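You operate a simulated robot arm through the tools that you are given. There is no shell and no other tool.

Carry out the task below with a simulated robot arm. There is one attempt and no reset: what you move stays moved.

## Task
Move the mug onto the green coaster and wipe off its ring with glass cleaner.
Fine: use the yellow cloth and put it back; knock nothing. Set down upright: mug. What is to be rubbed or washed off counts as gone when no trace of it is left.

Only the result counts: the job must be done as asked and must still hold three seconds after the hand-in. Knocking over, shifting, dropping, spilling or breaking anything else fails it. Flat cloth is picked up by pressing the open fingertips on it (5 to 10 N) and closing them slowly along it; thin cloth reads only 2 to 8 mm in the jaws.

## Robot
A 6-joint arm with a two-finger parallel gripper, fixed in place. Base frame: the origin is at the foot of the arm, x ahead of it, y to its left, z up; the work surface is at about z = 77. Lengths are in cm, angles in rad, forces in N, time in s.
With the tool pointing down near the work surface it reaches from about 24 to 64 cm from the base axis. Its first joint turns from -1.152 to 1.152 rad. Payload 2.7 kg.
The tool frame sits at the grasp point between the pads (the TCP): z along the fingers, y along the line on which they close. The tips reach 2.3 cm beyond it. Largest opening 9.4 cm; finger width 3.8, thickness 1; the body of the gripper, 5.4 by 9.6 cm, starts 3.9 cm behind the TCP.
Orientation is that of the tool frame in the base frame, as a unit quaternion [x, y, z, w]. With the fingers straight down and closing along the base's y, the tool's x points along the base's -x, its y along +y and its z along -z.

## Interface
- The arm moves only by the tool arm_command. Its argument "commands" is a list of rows, each a list of 7 numbers: the turn, a rotation vector about the base's x, y, z in rad, then the shift along the base's x, y, z in cm, then the finger opening in cm, from 0 to 9.4. In form: [[ax, ay, az, dx, dy, dz, jaw], ...]. A call has 1 to 20 rows; each row shifts and turns the commanded pose from where the row before left it. Rows are played at 5 a second. More than 5 cm and 0.15 rad between two rows, or a gripper value outside its range, and nothing of the call is played. A pose out of reach is approached as far as the arm can. The call stops where the force on the tool passes 40 N (or 10 N more than at its start, if that is more) or the arm is blocked; 0.2 s more then pass. Each finger travels about 4.5 cm/s and halts on what it meets, pressing with about 39 N; the grip force reading is that of the motor and also rises with nothing between the fingers. The clock runs only during rows and for 0.2 s after the last one: add rows that do not move to give the fingers time. It gives the time, the measured TCP pose, the force on the tool (base axes), the opening and the grip force at its end, in the units of the frame above (readings bear some noise), with the torque about the TCP (base axes, N m) and any sound that the robot's microphone picked up.
- Cameras (640 x 400 px; columns grow to the right, rows downward): "scene" is fixed at [5.37, -41.69, 140.79]; the picture's right is [0.92, -0.40, 0.00], its down [-0.22, -0.49, -0.84] and it looks along [0.34, 0.77, -0.54] (base axes); focal length 354 px, centre (320, 200). "wrist" rides on the gripper at [8.6, 1.6, -7.4] in the tool frame; the picture's right is [-0.18, 0.98, 0.00], its down [-0.58, -0.11, -0.81] and it looks along [-0.79, -0.15, 0.59] (tool axes); focal length 243 px, centre (320, 200). There is no depth. A picture from a camera that has moved, and an enlarged one, comes with that camera's place and axes in the base frame and with its lens.
- get_image(camera): a new picture of that camera. The clock stands still meanwhile.
- close_up(camera, box): a new picture of the part [left, top, right, bottom] of that camera's present view, enlarged. The clock stands still meanwhile.
- close_job(): hands the job in; it is judged then, once.

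Places have to be worked out from the pictures, the camera data and where the tool is seen. Open the gripper and draw the arm clear of the work before you hand the job in, unless the task says otherwise.

The tools are called after "Call:" by a JSON object that holds its "name" and its "arguments". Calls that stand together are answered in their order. arm_command: Moves the arm, as the interface text tells. Its arguments: {"type":"object","properties":{"commands":{"type":"array","items":{"type":"array","items":{"type":"number"}}}},"required":["commands"]} The other tools are called the same way: get_image (camera) takes a picture; close_up (camera, box) takes an enlarged picture of a part of a camera's view; close_job () hands the job in.

At the start:

```text
clock: 0.0
tool_pos: [33.18, 5.69, 113.12]
ee_rot: [0.0, 1.0, 0.0, 0.0]
contact_force: [-0.6, -0.6, 0.6]
torque: [-0.02, -0.03, 0.0]
grip_width: 9.35
finger_force: 0.0
```

scene: 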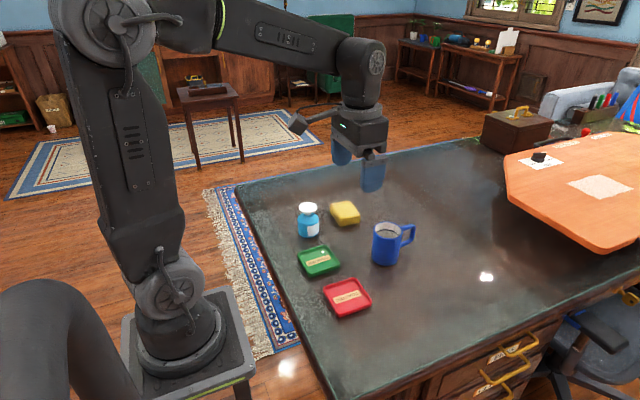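
wrist: 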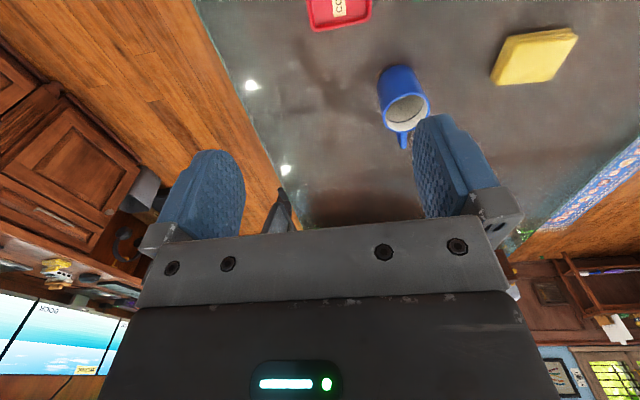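

I start by looking closely at the objects on the table in both cameras.

Call:
{"name": "close_up", "arguments": {"camera": "scene", "box": [270, 180, 450, 330]}}

Call:
{"name": "close_up", "arguments": {"camera": "wrist", "box": [200, 0, 640, 230]}}

Call:
{"name": "close_up", "arguments": {"camera": "scene", "box": [480, 100, 640, 220]}}

```text
2.67 times, centred on (360, 255) of scene
camera zoom: at [5.37, -41.69, 140.79], right [0.92, -0.4, 0.0], down [-0.22, -0.49, -0.84], along [0.34, 0.77, -0.54], focal length 943 px, centre (213, 53)
```

zoom: 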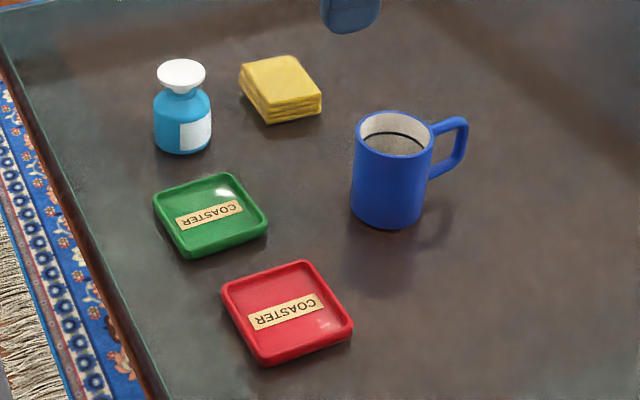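

```text
1.45 times, centred on (420, 115) of wrist
camera zoom: at [24.43, 7.31, 120.57], right [0.18, 0.98, 0.0], down [0.58, -0.11, 0.81], along [0.79, -0.15, -0.59], focal length 353 px, centre (174, 324)
```

zoom: 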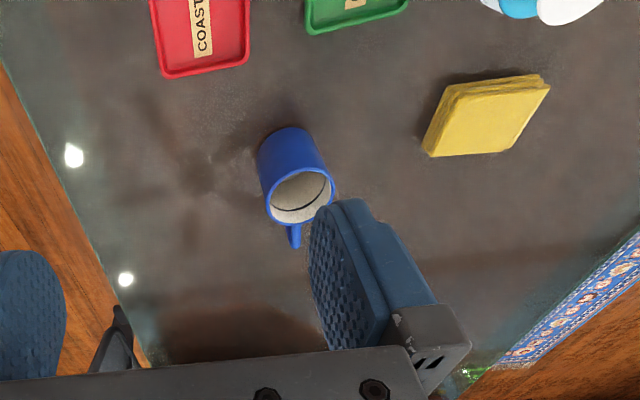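

```text
3.33 times, centred on (560, 160) of scene
camera zoom: at [5.37, -41.69, 140.79], right [0.92, -0.4, 0.0], down [-0.22, -0.49, -0.84], along [0.34, 0.77, -0.54], focal length 1179 px, centre (-480, 333)
```

zoom: 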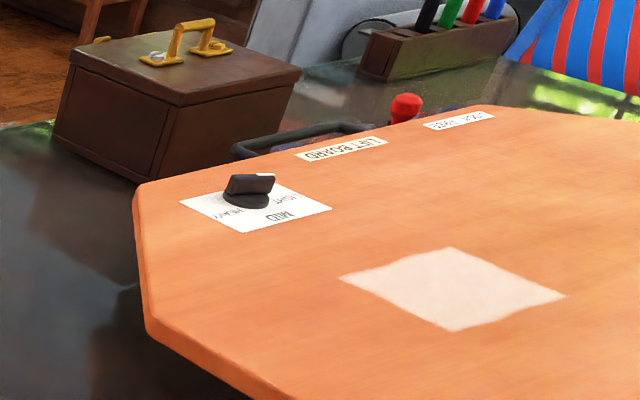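

I need to identify the bottle type and what is in the mug, so I enlarge them further.

Call:
{"name": "close_up", "arguments": {"camera": "scene", "box": [285, 190, 365, 240]}}

Call:
{"name": "close_up", "arguments": {"camera": "scene", "box": [350, 215, 430, 275]}}

Call:
{"name": "close_up", "arguments": {"camera": "wrist", "box": [360, 50, 460, 160]}}

Call:
{"name": "close_up", "arguments": {"camera": "wrist", "box": [480, 0, 640, 100]}}

```text
8.00 times, centred on (325, 215) of scene
camera zoom: at [5.37, -41.69, 140.79], right [0.92, -0.4, 0.0], down [-0.22, -0.49, -0.84], along [0.34, 0.77, -0.54], focal length 2829 px, centre (280, 80)
```

zoom: 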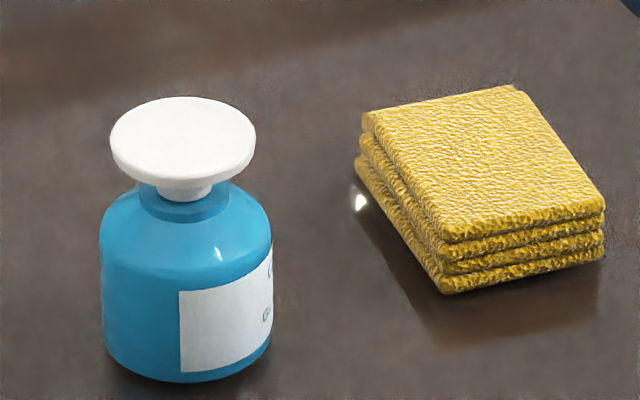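

```text
6.67 times, centred on (390, 245) of scene
camera zoom: at [5.37, -41.69, 140.79], right [0.92, -0.4, 0.0], down [-0.22, -0.49, -0.84], along [0.34, 0.77, -0.54], focal length 2358 px, centre (-147, -100)
```

zoom: 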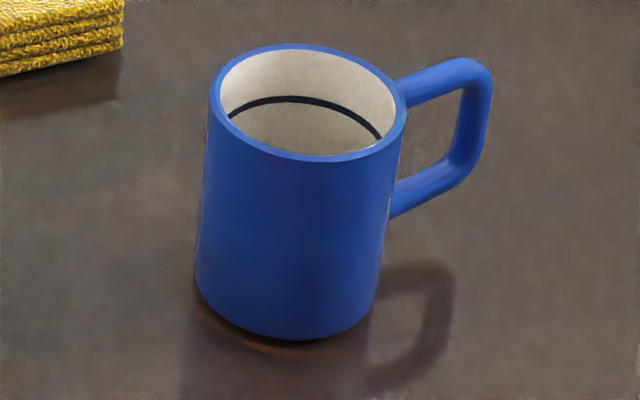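

```text
3.64 times, centred on (410, 105) of wrist
camera zoom: at [24.43, 7.31, 120.57], right [0.18, 0.98, 0.0], down [0.58, -0.11, 0.81], along [0.79, -0.15, -0.59], focal length 882 px, centre (-7, 546)
```

zoom: 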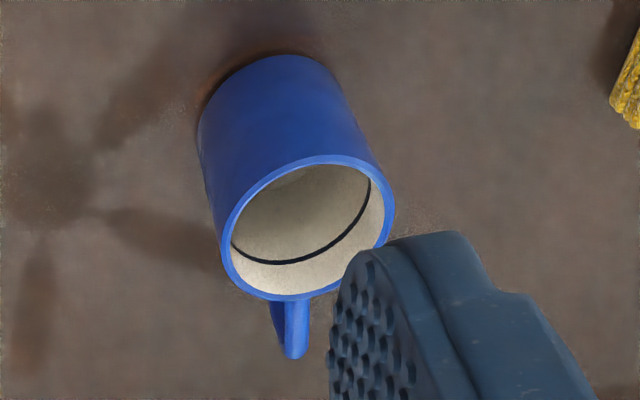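

```text
4.00 times, centred on (560, 50) of wrist
camera zoom: at [24.43, 7.31, 120.57], right [0.18, 0.98, 0.0], down [0.58, -0.11, 0.81], along [0.79, -0.15, -0.59], focal length 970 px, centre (-640, 800)
```

zoom: 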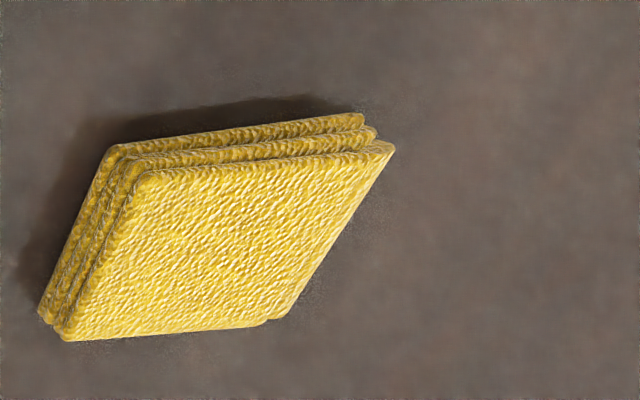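

The bottle is a press-dish dispenser at about [35.5, 35.1], its dish at z≈85.5. The mug is at about [49.8, 16.6] (Ø7.4, top z≈86, handle toward +x), with a brown ring under its edge, and the cloth is at about [48.9, 37.6]. I move above the mug.

Call:
{"name": "arm_command", "arguments": {"commands": [[0, 0, 0, 3.3, 2.2, -2.6, 9.4], [0, 0, 0, 3.3, 2.2, -2.6, 9.4], [0, 0, 0, 3.3, 2.2, -2.6, 9.4], [0, 0, 0, 3.3, 2.2, -2.6, 9.4], [0, 0, 0, 3.4, 2.1, -2.7, 9.4], [0, 0, 0, 0, 0, 0, 9.4]]}}

Call:
{"name": "get_image", "arguments": {"camera": "wrist"}}

Call:
{"name": "get_image", "arguments": {"camera": "scene"}}

```text
clock: 1.4
tool_pos: [49.83, 16.61, 99.94]
ee_rot: [0.001, 1.0, 0.0, 0.001]
contact_force: [0.1, -0.6, -0.2]
torque: [0.01, 0.02, 0.02]
grip_width: 9.39
finger_force: 0.1
```

```text
taken
camera wrist: at [41.11, 18.25, 107.35], right [0.18, 0.98, 0.0], down [0.58, -0.11, 0.81], along [0.79, -0.15, -0.59], focal length 243 px, centre (320, 200)
```

wrist: 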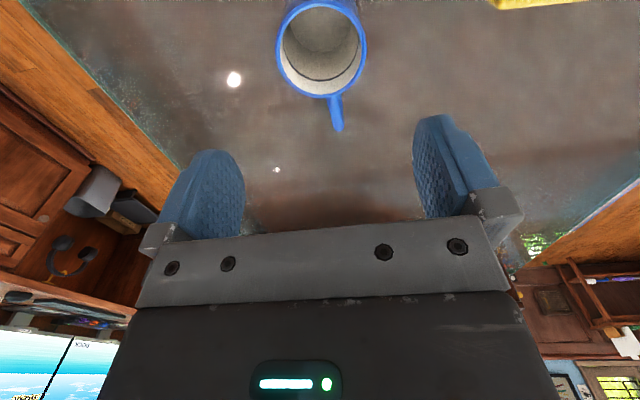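

```text
taken
```

scene: 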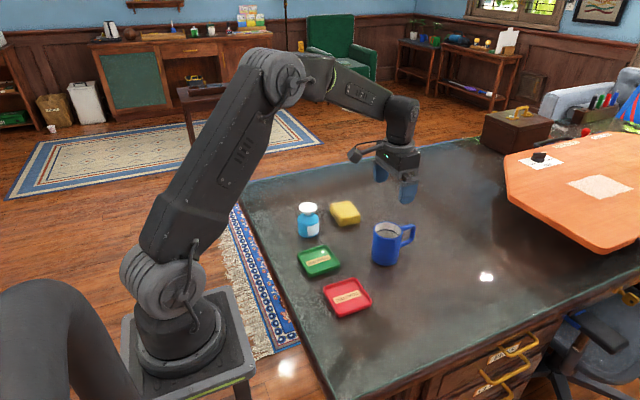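

Wrist view puts the mug rim centre at about [49.5, 16.75]. I descend part-way and check that the fingers straddle the mug.

Call:
{"name": "arm_command", "arguments": {"commands": [[0, 0, 0, -0.15, 0.1, -3, 9.4], [0, 0, 0, 0, 0, -3, 9.4], [0, 0, 0, 0, 0, -3, 9.4], [0, 0, 0, 0, 0, 0, 9.4]]}}

Call:
{"name": "close_up", "arguments": {"camera": "scene", "box": [340, 160, 460, 280]}}

Call:
{"name": "get_image", "arguments": {"camera": "wrist"}}

```text
clock: 2.4
tool_pos: [49.6, 16.61, 90.96]
ee_rot: [0.0, 1.0, 0.0, 0.0]
contact_force: [-0.9, -0.5, -0.3]
torque: [0.01, 0.0, -0.02]
grip_width: 9.39
finger_force: 0.1
```

```text
3.33 times, centred on (400, 220) of scene
camera zoom: at [5.38, -41.69, 140.79], right [0.92, -0.4, 0.0], down [-0.22, -0.49, -0.84], along [0.34, 0.77, -0.54], focal length 1179 px, centre (53, 133)
```

zoom: 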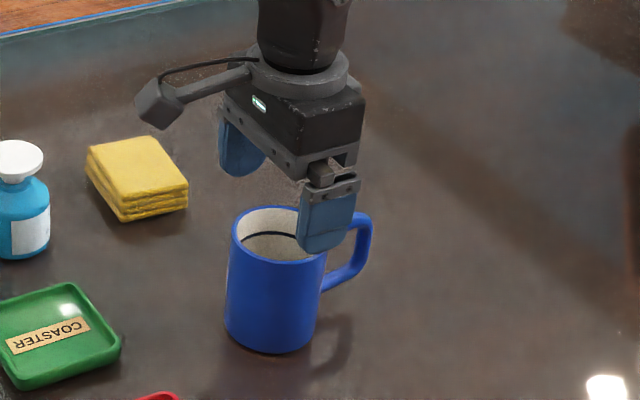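

```text
taken
camera wrist: at [40.86, 18.29, 98.44], right [0.18, 0.98, 0.0], down [0.58, -0.11, 0.81], along [0.79, -0.15, -0.59], focal length 243 px, centre (320, 200)
```

wrist: 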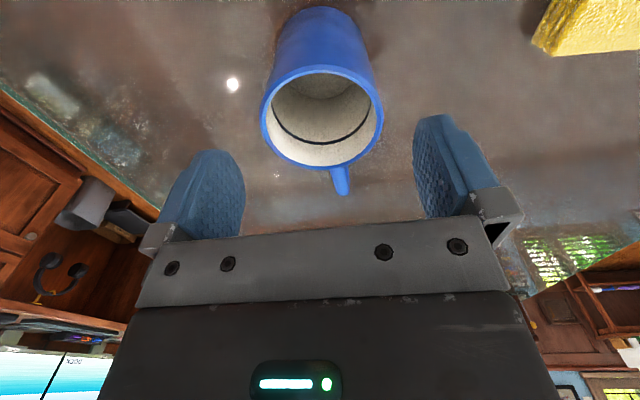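

The fingers straddle the mug with about 1 cm clearance per side; mug centre about [49.4, 16.8]. I descend to z≈83.2 and close gently.

Call:
{"name": "arm_command", "arguments": {"commands": [[0, 0, 0, -0.15, 0.15, -2, 9.4], [0, 0, 0, 0, 0, -2, 9.4], [0, 0, 0, 0, 0, -2, 9.4], [0, 0, 0, 0, 0, -1.75, 9.4], [0, 0, 0, 0, 0, 0, 9.4]]}}

Call:
{"name": "close_up", "arguments": {"camera": "scene", "box": [340, 160, 460, 280]}}

```text
clock: 3.6
tool_pos: [49.48, 16.78, 83.09]
ee_rot: [0.0, 1.0, -0.001, 0.0]
contact_force: [0.3, -0.6, -0.6]
torque: [0.02, 0.0, 0.01]
grip_width: 9.4
finger_force: 0.0
```

```text
3.33 times, centred on (400, 220) of scene
camera zoom: at [5.37, -41.69, 140.79], right [0.92, -0.4, 0.0], down [-0.22, -0.49, -0.84], along [0.34, 0.77, -0.54], focal length 1179 px, centre (53, 133)
```

zoom: 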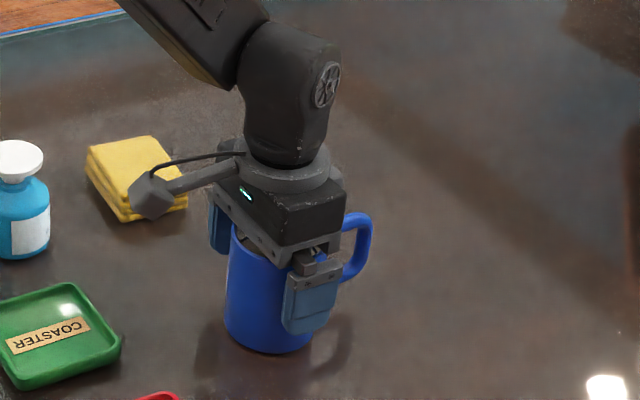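

The gripper is around the mug with no contact force. I close gradually on it.

Call:
{"name": "arm_command", "arguments": {"commands": [[0, 0, 0, 0, 0, 0, 8.8], [0, 0, 0, 0, 0, 0, 8.3], [0, 0, 0, 0, 0, 0, 7.8], [0, 0, 0, 0, 0, 0, 7.4], [0, 0, 0, 0, 0, 0, 7.1], [0, 0, 0, 0, 0, 0, 6.9], [0, 0, 0, 0, 0, 0, 6.9]]}}

```text
clock: 5.2
tool_pos: [49.48, 16.81, 83.16]
ee_rot: [-0.001, 1.0, 0.0, 0.001]
contact_force: [0.3, -2.1, 0.2]
torque: [0.04, -0.05, -0.02]
grip_width: 7.54
finger_force: 39.0
```

Gripped at 7.5 cm with 39 N. I lift slowly and look.

Call:
{"name": "arm_command", "arguments": {"commands": [[0, 0, 0, 0, 0, 0.4, 6.8], [0, 0, 0, 0, 0, 0.8, 6.8], [0, 0, 0, 0, 0, 1.2, 6.8], [0, 0, 0, 0, 0, 1.2, 6.8], [0, 0, 0, 0, 0, 1.2, 6.8], [0, 0, 0, 0, 0, 0.8, 6.8], [0, 0, 0, 0, 0, 0.4, 6.8], [0, 0, 0, 0, 0, 0, 6.8]]}}

Call:
{"name": "close_up", "arguments": {"camera": "scene", "box": [270, 170, 450, 310]}}

Call:
{"name": "get_image", "arguments": {"camera": "wrist"}}

```text
clock: 7.0
tool_pos: [49.57, 16.67, 89.14]
ee_rot: [0.0, 1.0, 0.0, 0.0]
contact_force: [0.3, 0.5, -2.2]
torque: [0.0, 0.06, -0.03]
grip_width: 7.57
finger_force: 39.2
```

```text
2.86 times, centred on (360, 240) of scene
camera zoom: at [5.38, -41.69, 140.79], right [0.92, -0.4, 0.0], down [-0.22, -0.49, -0.84], along [0.34, 0.77, -0.54], focal length 1010 px, centre (206, 86)
```

zoom: 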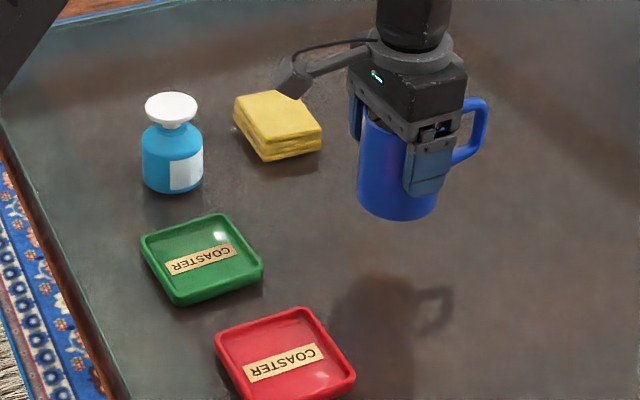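

```text
taken
camera wrist: at [40.73, 18.49, 96.73], right [0.18, 0.98, 0.0], down [0.58, -0.11, 0.81], along [0.79, -0.15, -0.59], focal length 243 px, centre (320, 200)
```

wrist: 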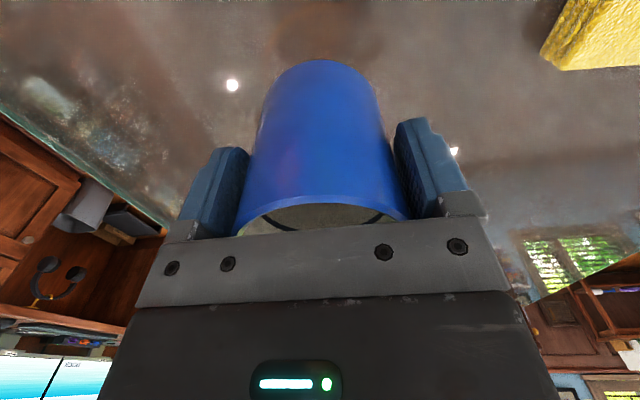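

Mug is held cleanly (base about 6.2 cm below TCP). I take it smoothly up to a viewing pose where the wrist camera can look at the green coaster beside the mug.

Call:
{"name": "arm_command", "arguments": {"commands": [[0, 0, 0, -0.5, -0.1, 0.4, 6.8], [0, 0, 0, -1.0, -0.2, 0.7, 6.8], [0, 0, 0, -1.5, -0.35, 0.8, 6.8], [0, 0, 0, -1.5, -0.35, 0.8, 6.8], [0, 0, 0, -1.5, -0.35, 0.8, 6.8], [0, 0, 0, -1.5, -0.35, 0.8, 6.8], [0, 0, 0, -1.5, -0.35, 0.8, 6.8], [0, 0, 0, -1.5, -0.35, 0.8, 6.8], [0, 0, 0, -1.5, -0.35, 0.8, 6.8], [0, 0, 0, -1.5, -0.35, 0.8, 6.8], [0, 0, 0, -1.5, -0.35, 0.8, 6.8], [0, 0, 0, -1.5, -0.35, 0.8, 6.8], [0, 0, 0, -1.5, -0.35, 0.7, 6.8], [0, 0, 0, -1.0, -0.2, 0.5, 6.8], [0, 0, 0, -0.5, -0.1, 0.2, 6.8], [0, 0, 0, 0, 0, 0, 6.8]]}}

Call:
{"name": "get_image", "arguments": {"camera": "wrist"}}

Call:
{"name": "get_image", "arguments": {"camera": "scene"}}

```text
clock: 10.4
tool_pos: [29.99, 12.25, 99.75]
ee_rot: [0.0, 1.0, 0.0, 0.0]
contact_force: [0.3, -0.6, -2.2]
torque: [0.0, 0.06, 0.0]
grip_width: 7.55
finger_force: 39.4
```

```text
taken
camera wrist: at [21.2, 13.99, 107.2], right [0.18, 0.98, 0.0], down [0.58, -0.11, 0.81], along [0.79, -0.15, -0.59], focal length 243 px, centre (320, 200)
```

wrist: 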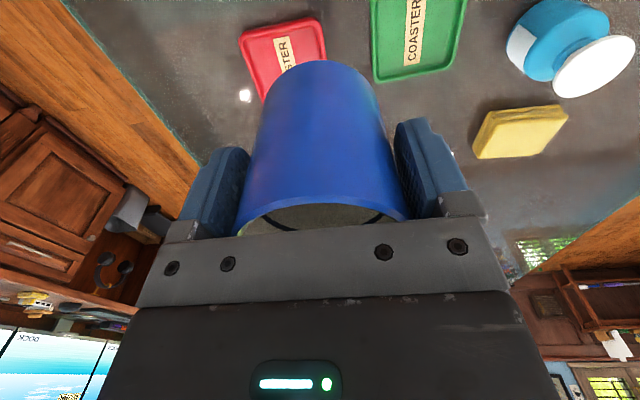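

```text
taken
```

scene: 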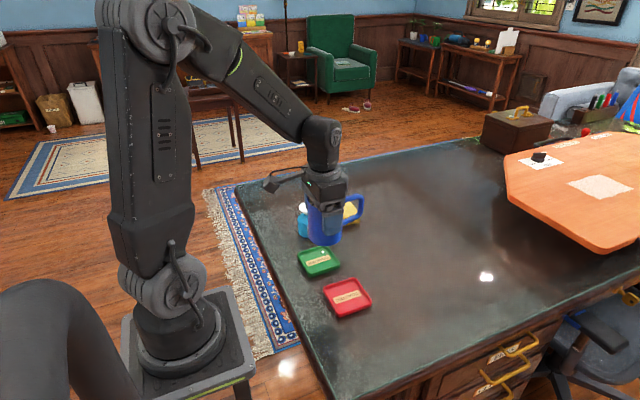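

I enlarge the coaster in the wrist view and the old mug place in the scene view.

Call:
{"name": "close_up", "arguments": {"camera": "wrist", "box": [340, 0, 640, 180]}}

Call:
{"name": "close_up", "arguments": {"camera": "scene", "box": [340, 215, 440, 285]}}

Call:
{"name": "close_up", "arguments": {"camera": "scene", "box": [280, 230, 380, 330]}}

```text
2.13 times, centred on (490, 90) of wrist
camera zoom: at [21.2, 13.99, 107.2], right [0.18, 0.98, 0.0], down [0.58, -0.11, 0.81], along [0.79, -0.15, -0.59], focal length 518 px, centre (-43, 435)
```

zoom: 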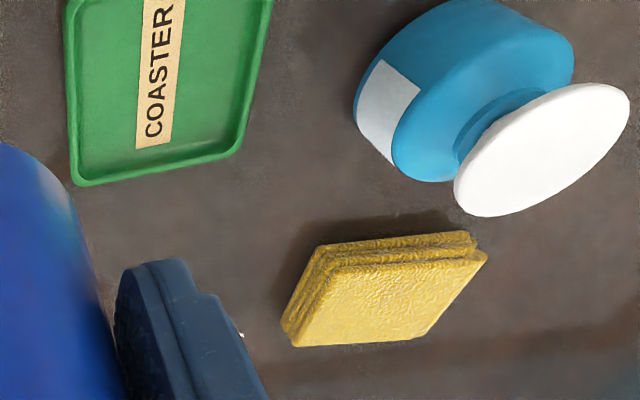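

```text
5.71 times, centred on (390, 250) of scene
camera zoom: at [5.38, -41.69, 140.79], right [0.92, -0.4, 0.0], down [-0.22, -0.49, -0.84], along [0.34, 0.77, -0.54], focal length 2021 px, centre (-80, -86)
```

zoom: 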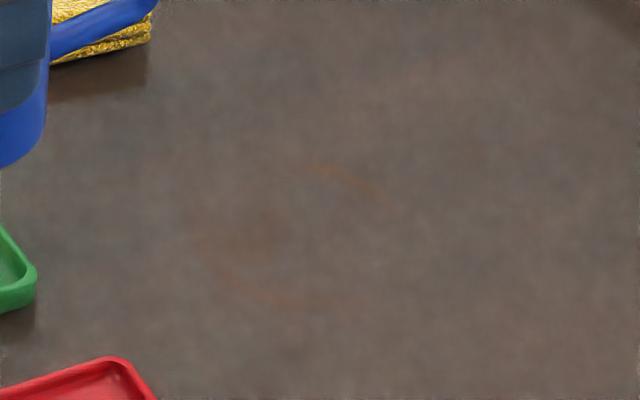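

```text
4.00 times, centred on (330, 280) of scene
camera zoom: at [5.38, -41.69, 140.79], right [0.92, -0.4, 0.0], down [-0.22, -0.49, -0.84], along [0.34, 0.77, -0.54], focal length 1415 px, centre (280, -120)
```

zoom: 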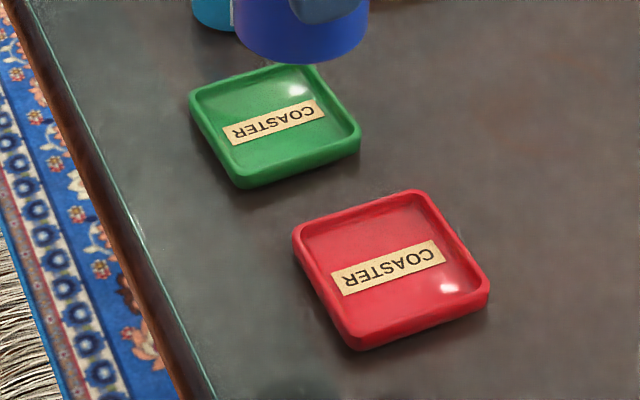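

The green coaster centre comes out at about [33.1, 22.1] (inner floor about 8 cm). A faint brown ring is visible on the table round about [50.5, 17]. I carry the mug above the coaster.

Call:
{"name": "arm_command", "arguments": {"commands": [[0, 0, 0, 0.2, 0.5, -0.4, 6.8], [0, 0, 0, 0.3, 1.0, -0.9, 6.8], [0, 0, 0, 0.4, 1.4, -1.4, 6.8], [0, 0, 0, 0.5, 1.4, -1.5, 6.8], [0, 0, 0, 0.5, 1.4, -1.5, 6.8], [0, 0, 0, 0.4, 1.4, -1.5, 6.8], [0, 0, 0, 0.4, 1.4, -1.4, 6.8], [0, 0, 0, 0.3, 0.9, -0.8, 6.8], [0, 0, 0, 0.1, 0.45, -0.3, 6.8], [0, 0, 0, 0, 0, 0, 6.8], [0, 0, 0, 0, 0, 0, 6.8]]}}

Call:
{"name": "close_up", "arguments": {"camera": "scene", "box": [270, 190, 370, 290]}}

Call:
{"name": "get_image", "arguments": {"camera": "wrist"}}

```text
clock: 12.8
tool_pos: [33.09, 22.1, 89.96]
ee_rot: [0.001, 1.0, -0.001, 0.0]
contact_force: [-0.2, -0.1, -1.7]
torque: [0.01, 0.08, -0.02]
grip_width: 7.55
finger_force: 39.0
```

```text
4.00 times, centred on (320, 240) of scene
camera zoom: at [5.38, -41.69, 140.79], right [0.92, -0.4, 0.0], down [-0.22, -0.49, -0.84], along [0.34, 0.77, -0.54], focal length 1415 px, centre (320, 40)
```

zoom: 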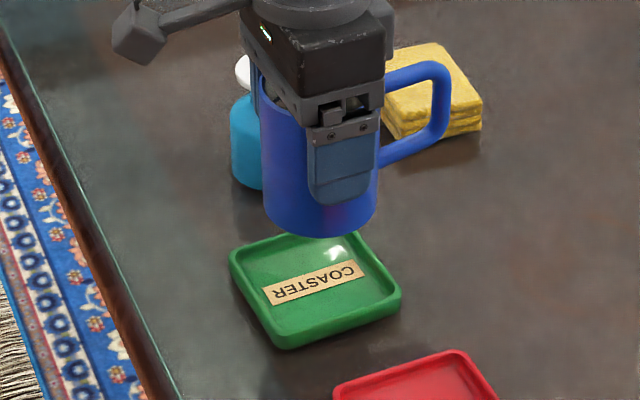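

```text
taken
camera wrist: at [24.32, 23.84, 97.49], right [0.18, 0.98, 0.0], down [0.58, -0.11, 0.81], along [0.79, -0.15, -0.59], focal length 243 px, centre (320, 200)
```

wrist: 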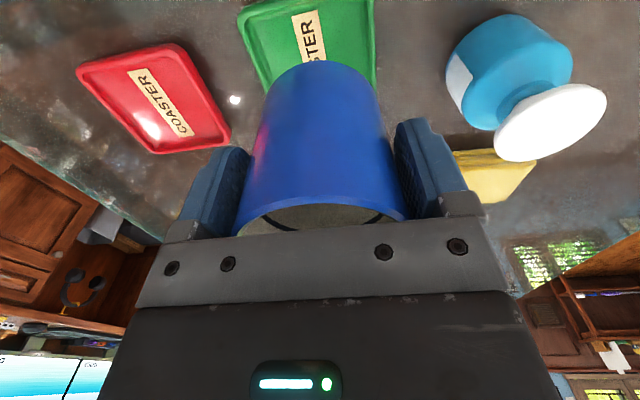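

Mug base projects to about [33.5, 22.3], i.e. a few mm too far in x relative to the coaster. I shift back 0.3 cm and lower to just above the coaster rim to check.

Call:
{"name": "arm_command", "arguments": {"commands": [[0, 0, 0, -0.1, 0, -0.5, 6.8], [0, 0, 0, -0.1, 0, -1.0, 6.8], [0, 0, 0, -0.1, 0, -1.2, 6.8], [0, 0, 0, 0, 0, -1.2, 6.8], [0, 0, 0, 0, 0, -0.6, 6.8], [0, 0, 0, 0, 0, -0.3, 6.8], [0, 0, 0, 0, 0, 0, 6.8]]}}

Call:
{"name": "close_up", "arguments": {"camera": "scene", "box": [280, 220, 360, 290]}}

Call:
{"name": "close_up", "arguments": {"camera": "wrist", "box": [200, 0, 440, 150]}}

```text
clock: 14.4
tool_pos: [32.66, 22.12, 85.22]
ee_rot: [0.0, 1.0, 0.0, 0.0]
contact_force: [0.4, -0.1, -2.3]
torque: [-0.01, 0.07, -0.02]
grip_width: 7.53
finger_force: 39.5
```

```text
5.71 times, centred on (320, 255) of scene
camera zoom: at [5.38, -41.69, 140.79], right [0.92, -0.4, 0.0], down [-0.22, -0.49, -0.84], along [0.34, 0.77, -0.54], focal length 2021 px, centre (320, -114)
```

zoom: 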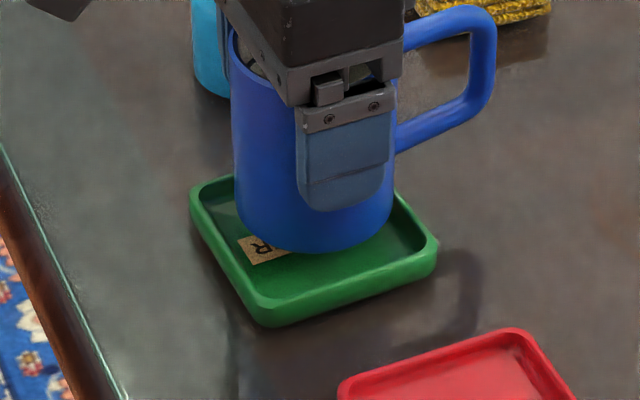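

```text
2.67 times, centred on (320, 75) of wrist
camera zoom: at [24.04, 23.87, 92.72], right [0.18, 0.98, 0.0], down [0.58, -0.11, 0.81], along [0.79, -0.15, -0.59], focal length 647 px, centre (320, 533)
```

zoom: 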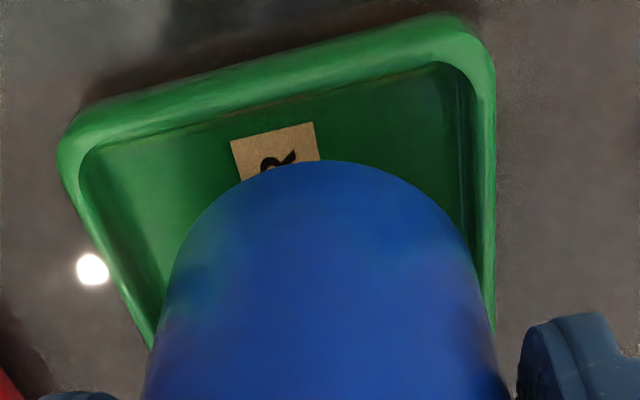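

Estimates agree that mug and coaster centres coincide within about 2 mm. I lower to just above the rim with a 1 mm correction and check once more.

Call:
{"name": "arm_command", "arguments": {"commands": [[0, 0, 0, -0.05, -0.05, -0.3, 6.8], [0, 0, 0, -0.05, 0, -0.4, 6.8], [0, 0, 0, 0, 0, 0, 6.8]]}}

Call:
{"name": "close_up", "arguments": {"camera": "scene", "box": [285, 235, 345, 285]}}

Call:
{"name": "close_up", "arguments": {"camera": "wrist", "box": [200, 0, 440, 150]}}

```text
clock: 15.2
tool_pos: [32.58, 21.99, 84.46]
ee_rot: [0.0, 1.0, 0.0, 0.0]
contact_force: [1.0, -0.6, -3.1]
torque: [0.03, 0.03, -0.02]
grip_width: 7.53
finger_force: 38.7
```

```text
8.00 times, centred on (315, 260) of scene
camera zoom: at [5.38, -41.69, 140.79], right [0.92, -0.4, 0.0], down [-0.22, -0.49, -0.84], along [0.34, 0.77, -0.54], focal length 2829 px, centre (360, -280)
```

zoom: 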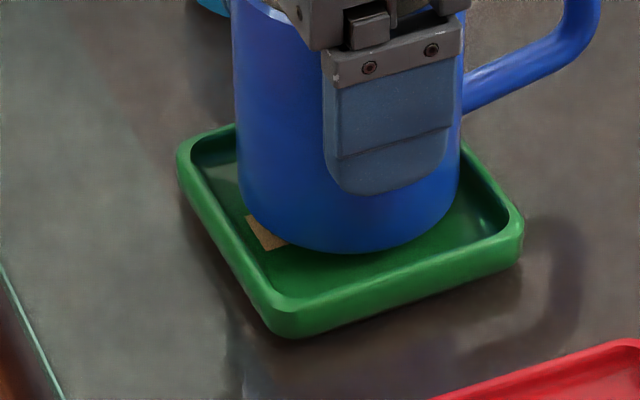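

```text
2.67 times, centred on (320, 75) of wrist
camera zoom: at [23.9, 23.82, 92.02], right [0.18, 0.98, 0.0], down [0.58, -0.11, 0.81], along [0.79, -0.15, -0.59], focal length 647 px, centre (320, 533)
```

zoom: 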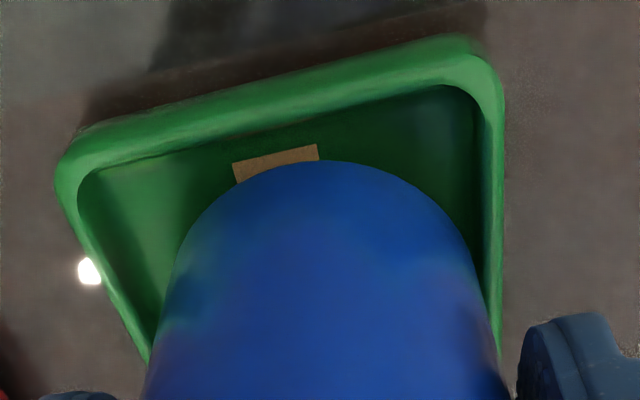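

Both views suggest moving about 0.25 cm toward −y and 0.1 cm toward −x; I make that correction and lower in small steps until contact.

Call:
{"name": "arm_command", "arguments": {"commands": [[0, 0, 0, -0.1, -0.12, 0, 6.8], [0, 0, 0, 0, -0.12, 0, 6.8], [0, 0, 0, 0, 0, 0, 6.8], [0, 0, 0, 0, 0, -0.2, 6.8], [0, 0, 0, 0, 0, -0.2, 6.8], [0, 0, 0, 0, 0, 0, 6.8]]}}

Call:
{"name": "close_up", "arguments": {"camera": "scene", "box": [285, 235, 345, 285]}}

Call:
{"name": "close_up", "arguments": {"camera": "wrist", "box": [200, 0, 440, 150]}}

```text
clock: 16.6
tool_pos: [32.53, 21.83, 84.17]
ee_rot: [0.001, 1.0, 0.0, 0.0]
contact_force: [0.3, -0.1, -2.9]
torque: [0.03, 0.02, -0.02]
grip_width: 7.52
finger_force: 38.8
```

```text
8.00 times, centred on (315, 260) of scene
camera zoom: at [5.38, -41.69, 140.79], right [0.92, -0.4, 0.0], down [-0.22, -0.49, -0.84], along [0.34, 0.77, -0.54], focal length 2829 px, centre (360, -280)
```

zoom: 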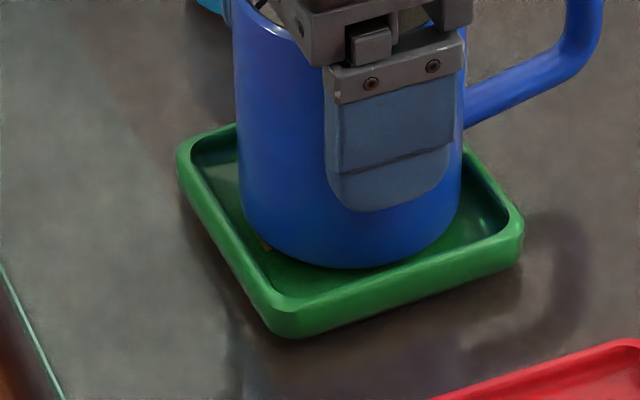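

```text
2.67 times, centred on (320, 75) of wrist
camera zoom: at [23.84, 23.56, 91.62], right [0.18, 0.98, 0.0], down [0.58, -0.11, 0.81], along [0.79, -0.15, -0.59], focal length 647 px, centre (320, 533)
```

zoom: 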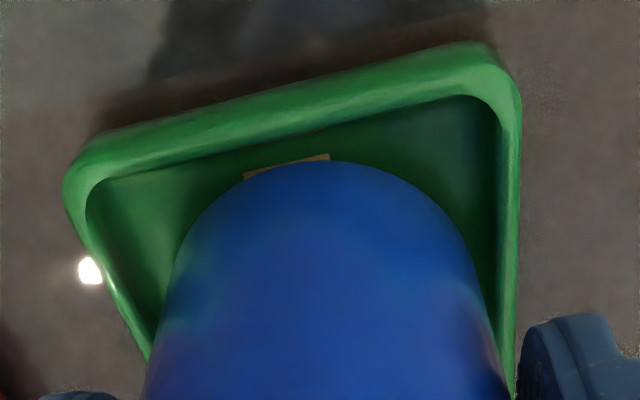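

Gaps now look balanced in both views. I lower in 1 mm steps until contact.

Call:
{"name": "arm_command", "arguments": {"commands": [[0, 0, 0, 0, 0, -0.12, 6.8], [0, 0, 0, 0, 0, -0.12, 6.8], [0, 0, 0, 0, 0, -0.1, 6.8], [0, 0, 0, 0, 0, 0, 6.8]]}}

```text
clock: 17.6
tool_pos: [32.68, 21.98, 83.83]
ee_rot: [0.0, 1.0, 0.002, 0.0]
contact_force: [-3.1, -5.3, 24.9]
torque: [-0.17, -0.13, -0.09]
grip_width: 7.55
finger_force: 38.9
```

Contact at 25 N. I back off a little and inspect whether the mug rests on the coaster floor.

Call:
{"name": "arm_command", "arguments": {"commands": [[0, 0, 0, 0, 0, 0.1, 6.8], [0, 0, 0, 0, 0, 0, 6.8]]}}

Call:
{"name": "close_up", "arguments": {"camera": "scene", "box": [285, 235, 345, 285]}}

Call:
{"name": "close_up", "arguments": {"camera": "wrist", "box": [200, 0, 440, 150]}}

```text
clock: 18.2
tool_pos: [32.56, 21.91, 83.87]
ee_rot: [0.0, 1.0, 0.001, 0.001]
contact_force: [3.0, -0.4, 8.9]
torque: [0.13, -0.44, -0.04]
grip_width: 7.55
finger_force: 39.3
```

```text
8.00 times, centred on (315, 260) of scene
camera zoom: at [5.37, -41.7, 140.78], right [0.92, -0.4, 0.0], down [-0.22, -0.49, -0.84], along [0.34, 0.77, -0.54], focal length 2829 px, centre (360, -280)
```

zoom: 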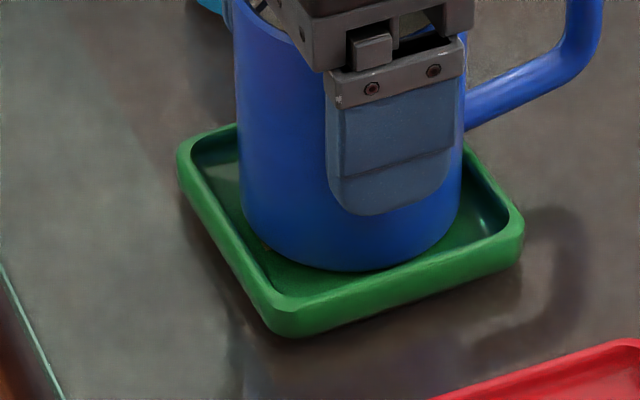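

```text
2.67 times, centred on (320, 75) of wrist
camera zoom: at [23.88, 23.59, 91.38], right [0.18, 0.98, 0.0], down [0.58, -0.11, 0.81], along [0.79, -0.15, -0.59], focal length 647 px, centre (320, 533)
```

zoom: 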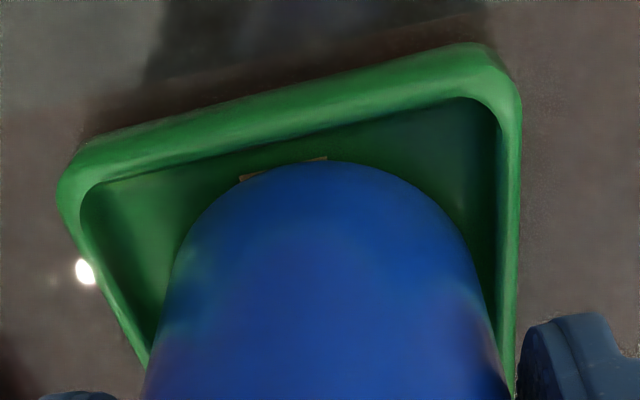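

Base is at z≈77.7, below the rim, so the mug stands inside the coaster. I open the fingers slowly.

Call:
{"name": "arm_command", "arguments": {"commands": [[0, 0, 0, 0, 0, 0, 7.3], [0, 0, 0, 0, 0, 0, 7.6], [0, 0, 0, 0, 0, 0, 8.0], [0, 0, 0, 0, 0, 0, 8.6], [0, 0, 0, 0, 0, 0, 9.2], [0, 0, 0, 0, 0, 0, 9.4], [0, 0, 0, 0, 0, 0, 9.4]]}}

Call:
{"name": "close_up", "arguments": {"camera": "scene", "box": [275, 205, 365, 285]}}

Call:
{"name": "get_image", "arguments": {"camera": "wrist"}}

```text
clock: 19.8
tool_pos: [32.68, 21.82, 83.81]
ee_rot: [0.0, 1.0, 0.0, 0.0]
contact_force: [0.2, 0.3, 0.4]
torque: [0.0, 0.0, -0.01]
grip_width: 9.38
finger_force: 0.0
```

```text
5.00 times, centred on (320, 245) of scene
camera zoom: at [5.37, -41.69, 140.79], right [0.92, -0.4, 0.0], down [-0.22, -0.49, -0.84], along [0.34, 0.77, -0.54], focal length 1768 px, centre (320, -25)
```

zoom: 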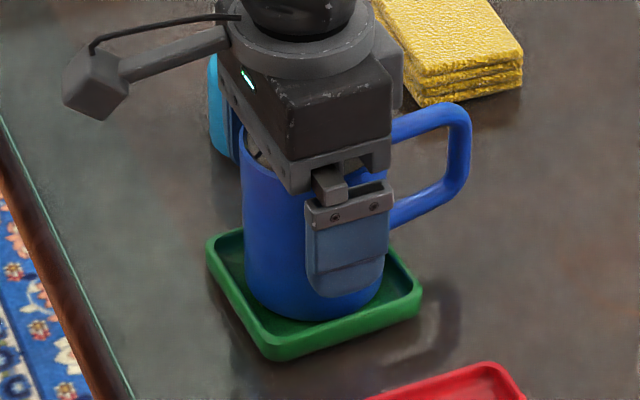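

```text
taken
camera wrist: at [23.85, 23.57, 91.4], right [0.18, 0.98, 0.0], down [0.58, -0.11, 0.81], along [0.79, -0.15, -0.59], focal length 243 px, centre (320, 200)
```

wrist: 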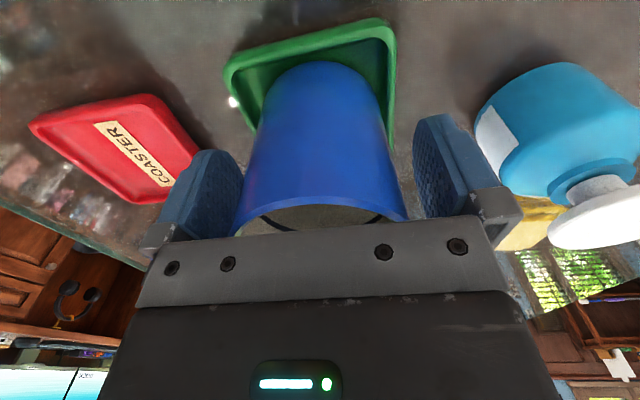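

Mug is standing upright on the coaster, released. I raise straight up and look.

Call:
{"name": "arm_command", "arguments": {"commands": [[0, 0, 0, 0, 0, 1, 9.4], [0, 0, 0, 0, 0, 2, 9.4], [0, 0, 0, 0, 0, 3, 9.4], [0, 0, 0, 0, 0, 3, 9.4], [0, 0, 0, 0, 0, 3, 9.4], [0, 0, 0, 0, 0, 0, 9.4]]}}

Call:
{"name": "close_up", "arguments": {"camera": "scene", "box": [275, 195, 425, 305]}}

Call:
{"name": "get_image", "arguments": {"camera": "wrist"}}

```text
clock: 21.2
tool_pos: [32.67, 21.83, 95.87]
ee_rot: [0.0, 1.0, 0.0, 0.0]
contact_force: [-0.4, -0.6, 0.4]
torque: [-0.03, -0.01, 0.01]
grip_width: 9.41
finger_force: 0.1
```

```text
3.64 times, centred on (350, 250) of scene
camera zoom: at [5.37, -41.69, 140.79], right [0.92, -0.4, 0.0], down [-0.22, -0.49, -0.84], along [0.34, 0.77, -0.54], focal length 1286 px, centre (211, 18)
```

zoom: 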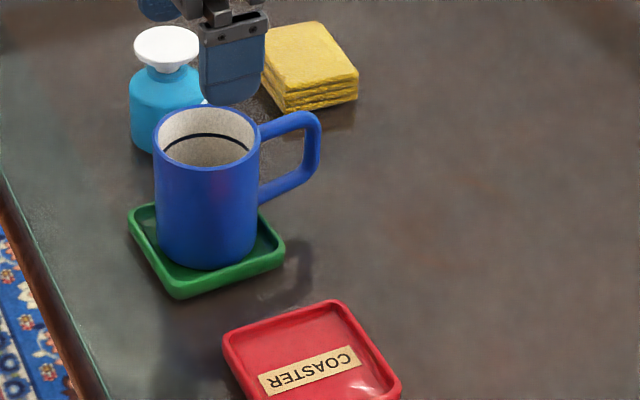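

```text
taken
camera wrist: at [23.81, 23.6, 103.43], right [0.18, 0.98, 0.0], down [0.58, -0.11, 0.81], along [0.79, -0.15, -0.59], focal length 243 px, centre (320, 200)
```

wrist: 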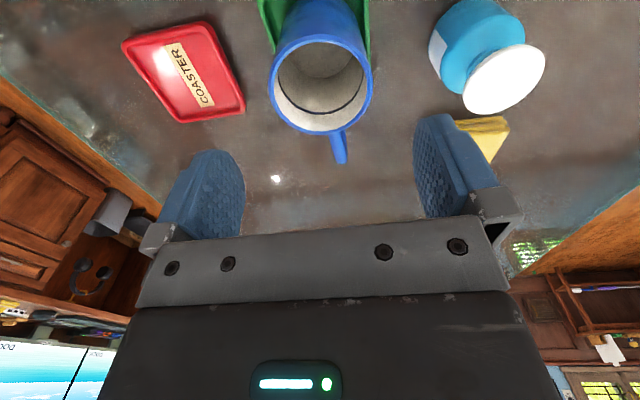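

The mug stands well on the green coaster. Now I look closer at the ring: I move the arm so that the wrist camera sees that spot.

Call:
{"name": "close_up", "arguments": {"camera": "scene", "box": [360, 225, 440, 285]}}

Call:
{"name": "arm_command", "arguments": {"commands": [[0, 0, 0, 3.0, -0.8, 1, 9.4], [0, 0, 0, 3.0, -0.8, 1, 9.4], [0, 0, 0, 3.0, -0.8, 0, 9.4], [0, 0, 0, 3.0, -0.8, 0, 9.4], [0, 0, 0, 0, 0, 0, 9.4]]}}

Call:
{"name": "close_up", "arguments": {"camera": "wrist", "box": [200, 0, 450, 200]}}

```text
6.67 times, centred on (400, 255) of scene
camera zoom: at [5.37, -41.69, 140.79], right [0.92, -0.4, 0.0], down [-0.22, -0.49, -0.84], along [0.34, 0.77, -0.54], focal length 2358 px, centre (-213, -167)
```

zoom: 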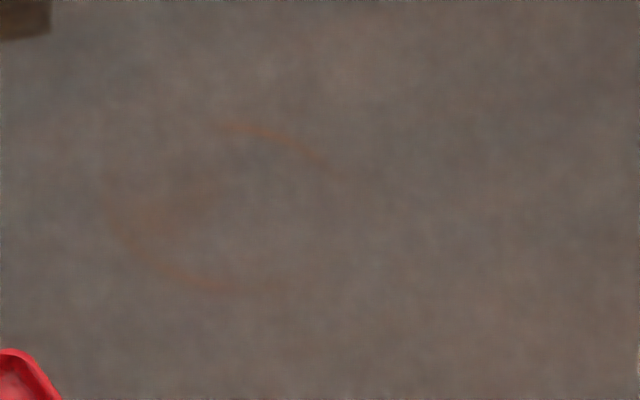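

```text
clock: 22.4
tool_pos: [44.46, 18.7, 97.84]
ee_rot: [-0.001, 1.0, 0.0, 0.0]
contact_force: [-1.0, 1.2, -1.2]
torque: [0.0, 0.01, 0.01]
grip_width: 9.4
finger_force: 0.0
```

```text
2.00 times, centred on (325, 100) of wrist
camera zoom: at [35.78, 20.38, 105.4], right [0.18, 0.98, 0.0], down [0.58, -0.11, 0.81], along [0.79, -0.15, -0.59], focal length 485 px, centre (310, 400)
```

zoom: 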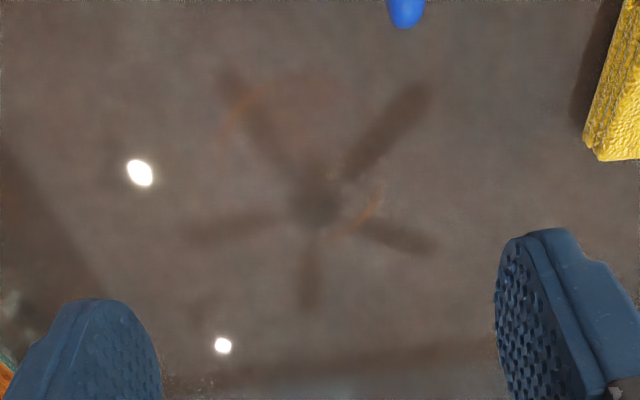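

The ring is centred near [50.6, 17.2] with radius about 5 cm (the fan shape is only a reflection). Next I move to look at the cloth from above.

Call:
{"name": "arm_command", "arguments": {"commands": [[0, 0, 0, -0.6, 4, 0, 9.4], [0, 0, 0, -0.6, 4, 0, 9.4], [0, 0, 0, -0.6, 4, 0, 9.4], [0, 0, 0, -0.6, 4, 0, 9.4], [0, 0, 0, 0, 2, 0, 9.4], [0, 0, 0, 0, 0, 0, 9.4]]}}

Call:
{"name": "get_image", "arguments": {"camera": "wrist"}}

Call:
{"name": "close_up", "arguments": {"camera": "wrist", "box": [200, 0, 450, 200]}}

```text
clock: 23.8
tool_pos: [42.06, 36.79, 97.74]
ee_rot: [-0.001, 1.0, 0.0, 0.0]
contact_force: [-1.1, 0.7, -0.3]
torque: [0.01, 0.0, 0.0]
grip_width: 9.39
finger_force: 0.0
```

```text
taken
camera wrist: at [33.37, 38.42, 105.34], right [0.18, 0.98, 0.0], down [0.58, -0.11, 0.81], along [0.79, -0.15, -0.59], focal length 243 px, centre (320, 200)
```

wrist: 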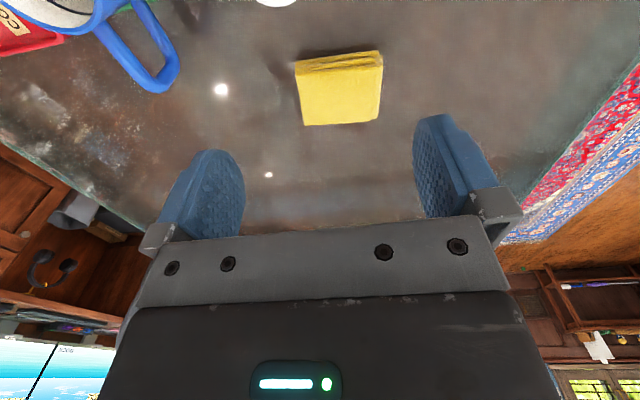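

```text
2.00 times, centred on (325, 100) of wrist
camera zoom: at [33.37, 38.42, 105.34], right [0.18, 0.98, 0.0], down [0.58, -0.11, 0.81], along [0.79, -0.15, -0.59], focal length 485 px, centre (310, 400)
```

zoom: 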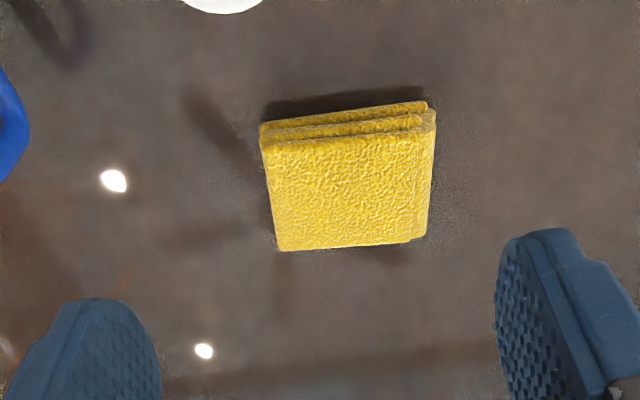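

Cloth centre is about [49.0, 37.5], 6.6 cm wide along [0.995, −0.09], top z≈79.4. I go above it and turn the gripper by +1.48 rad about z so it closes across the short side.

Call:
{"name": "arm_command", "arguments": {"commands": [[0, 0, 0.148, 0.7, 0.07, -0.4, 9.4], [0, 0, 0.148, 0.7, 0.07, -0.4, 9.4], [0, 0, 0.148, 0.7, 0.07, -0.4, 9.4], [0, 0, 0.148, 0.7, 0.07, -0.4, 9.4], [0, 0, 0.148, 0.7, 0.07, -0.4, 9.4], [0, 0, 0.148, 0.7, 0.07, -0.4, 9.4], [0, 0, 0.148, 0.7, 0.07, -0.4, 9.4], [0, 0, 0.148, 0.7, 0.07, -0.4, 9.4], [0, 0, 0.148, 0.7, 0.07, -0.4, 9.4], [0, 0, 0.148, 0.64, 0.07, -0.4, 9.4], [0, 0, 0, 0, 0, 0, 9.4]]}}

Call:
{"name": "get_image", "arguments": {"camera": "wrist"}}

Call:
{"name": "get_image", "arguments": {"camera": "scene"}}

```text
clock: 26.2
tool_pos: [49.21, 37.34, 93.81]
ee_rot: [-0.675, 0.738, 0.0, 0.001]
contact_force: [0.8, 0.1, -0.4]
torque: [-0.04, 0.02, 0.0]
grip_width: 9.39
finger_force: 0.1
```

```text
taken
camera wrist: at [46.68, 28.99, 101.37], right [-0.96, 0.27, 0.0], down [0.16, 0.57, 0.81], along [0.22, 0.78, -0.59], focal length 243 px, centre (320, 200)
```

wrist: 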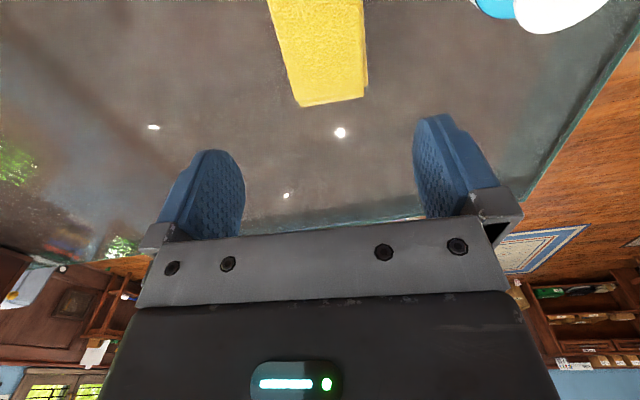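

```text
taken
```

scene: 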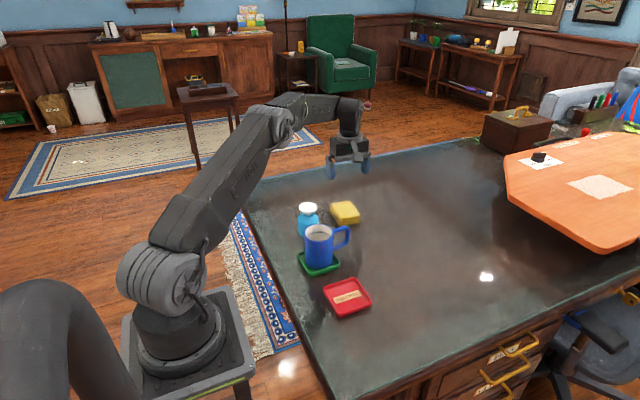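

Alignment is good; cloth centre x≈49.0. I descend, straddling the cloth, with tips stopping at about z=78.1.

Call:
{"name": "arm_command", "arguments": {"commands": [[0, 0, 0, -0.15, 0.15, -3, 9.4], [0, 0, 0, 0, 0, -3, 9.4], [0, 0, 0, 0, 0, -3, 9.4], [0, 0, 0, 0, 0, -2, 9.4], [0, 0, 0, 0, 0, -1.4, 9.4], [0, 0, 0, 0, 0, 0, 9.4]]}}

Call:
{"name": "close_up", "arguments": {"camera": "scene", "box": [290, 160, 400, 240]}}

Call:
{"name": "get_image", "arguments": {"camera": "wrist"}}

```text
clock: 27.6
tool_pos: [48.94, 37.6, 81.32]
ee_rot: [-0.674, 0.738, 0.0, 0.0]
contact_force: [0.0, -0.6, 0.3]
torque: [-0.04, -0.03, -0.05]
grip_width: 9.41
finger_force: 0.0
```

```text
5.00 times, centred on (345, 200) of scene
camera zoom: at [5.37, -41.69, 140.79], right [0.92, -0.4, 0.0], down [-0.22, -0.49, -0.84], along [0.34, 0.77, -0.54], focal length 1768 px, centre (195, 200)
```

zoom: 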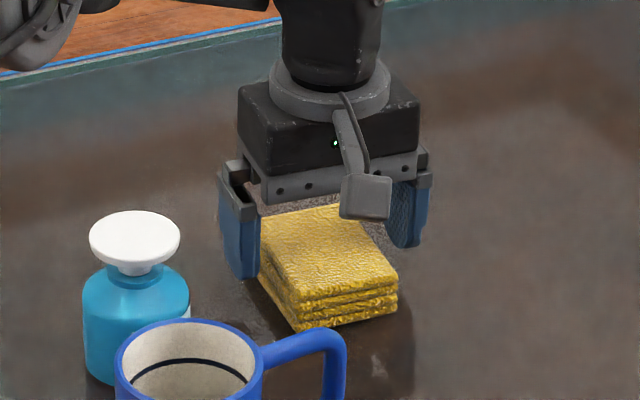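

```text
taken
camera wrist: at [46.48, 29.12, 88.94], right [-0.96, 0.27, 0.0], down [0.16, 0.57, 0.81], along [0.22, 0.78, -0.59], focal length 243 px, centre (320, 200)
```

wrist: 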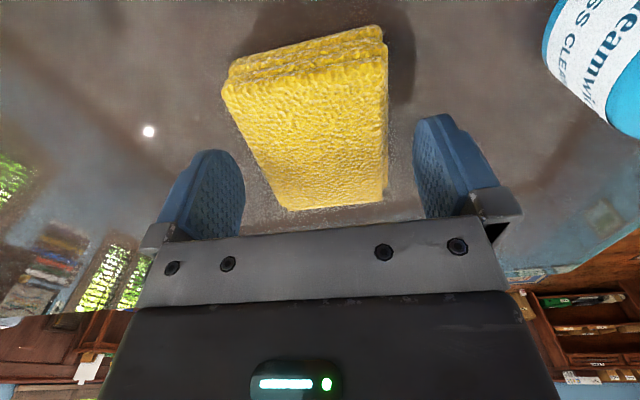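

The label confirms glass cleaner. Fingers straddle the cloth evenly; I lower 1 cm more and close slowly.

Call:
{"name": "arm_command", "arguments": {"commands": [[0, 0, 0, 0, 0, -0.5, 9.4], [0, 0, 0, 0, 0, -0.5, 9.4], [0, 0, 0, 0, 0, 0, 9.0], [0, 0, 0, 0, 0, 0, 8.6], [0, 0, 0, 0, 0, 0, 8.2], [0, 0, 0, 0, 0, 0, 7.8], [0, 0, 0, 0, 0, 0, 7.4], [0, 0, 0, 0, 0, 0, 7.0], [0, 0, 0, 0, 0, 0, 6.7], [0, 0, 0, 0, 0, 0, 6.4], [0, 0, 0, 0, 0, 0, 6.1], [0, 0, 0, 0, 0, 0, 6.1]]}}

Call:
{"name": "close_up", "arguments": {"camera": "scene", "box": [290, 160, 400, 240]}}

Call:
{"name": "get_image", "arguments": {"camera": "wrist"}}

```text
clock: 30.2
tool_pos: [48.88, 37.47, 80.53]
ee_rot: [-0.674, 0.739, 0.0, 0.0]
contact_force: [-0.6, 0.3, 0.5]
torque: [0.0, -0.01, 0.02]
grip_width: 6.1
finger_force: 0.0
```

```text
5.00 times, centred on (345, 200) of scene
camera zoom: at [5.37, -41.69, 140.79], right [0.92, -0.4, 0.0], down [-0.22, -0.49, -0.84], along [0.34, 0.77, -0.54], focal length 1768 px, centre (195, 200)
```

zoom: 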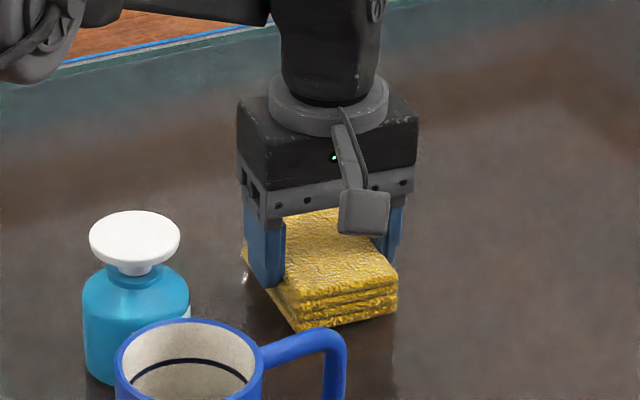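

```text
taken
camera wrist: at [46.44, 29.13, 87.97], right [-0.96, 0.27, 0.0], down [0.16, 0.57, 0.81], along [0.22, 0.78, -0.59], focal length 243 px, centre (320, 200)
```

wrist: 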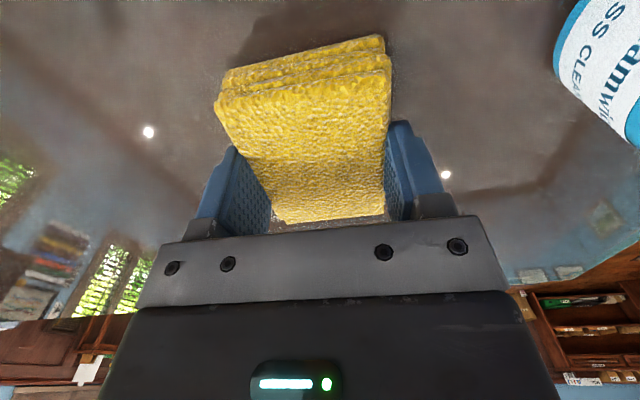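

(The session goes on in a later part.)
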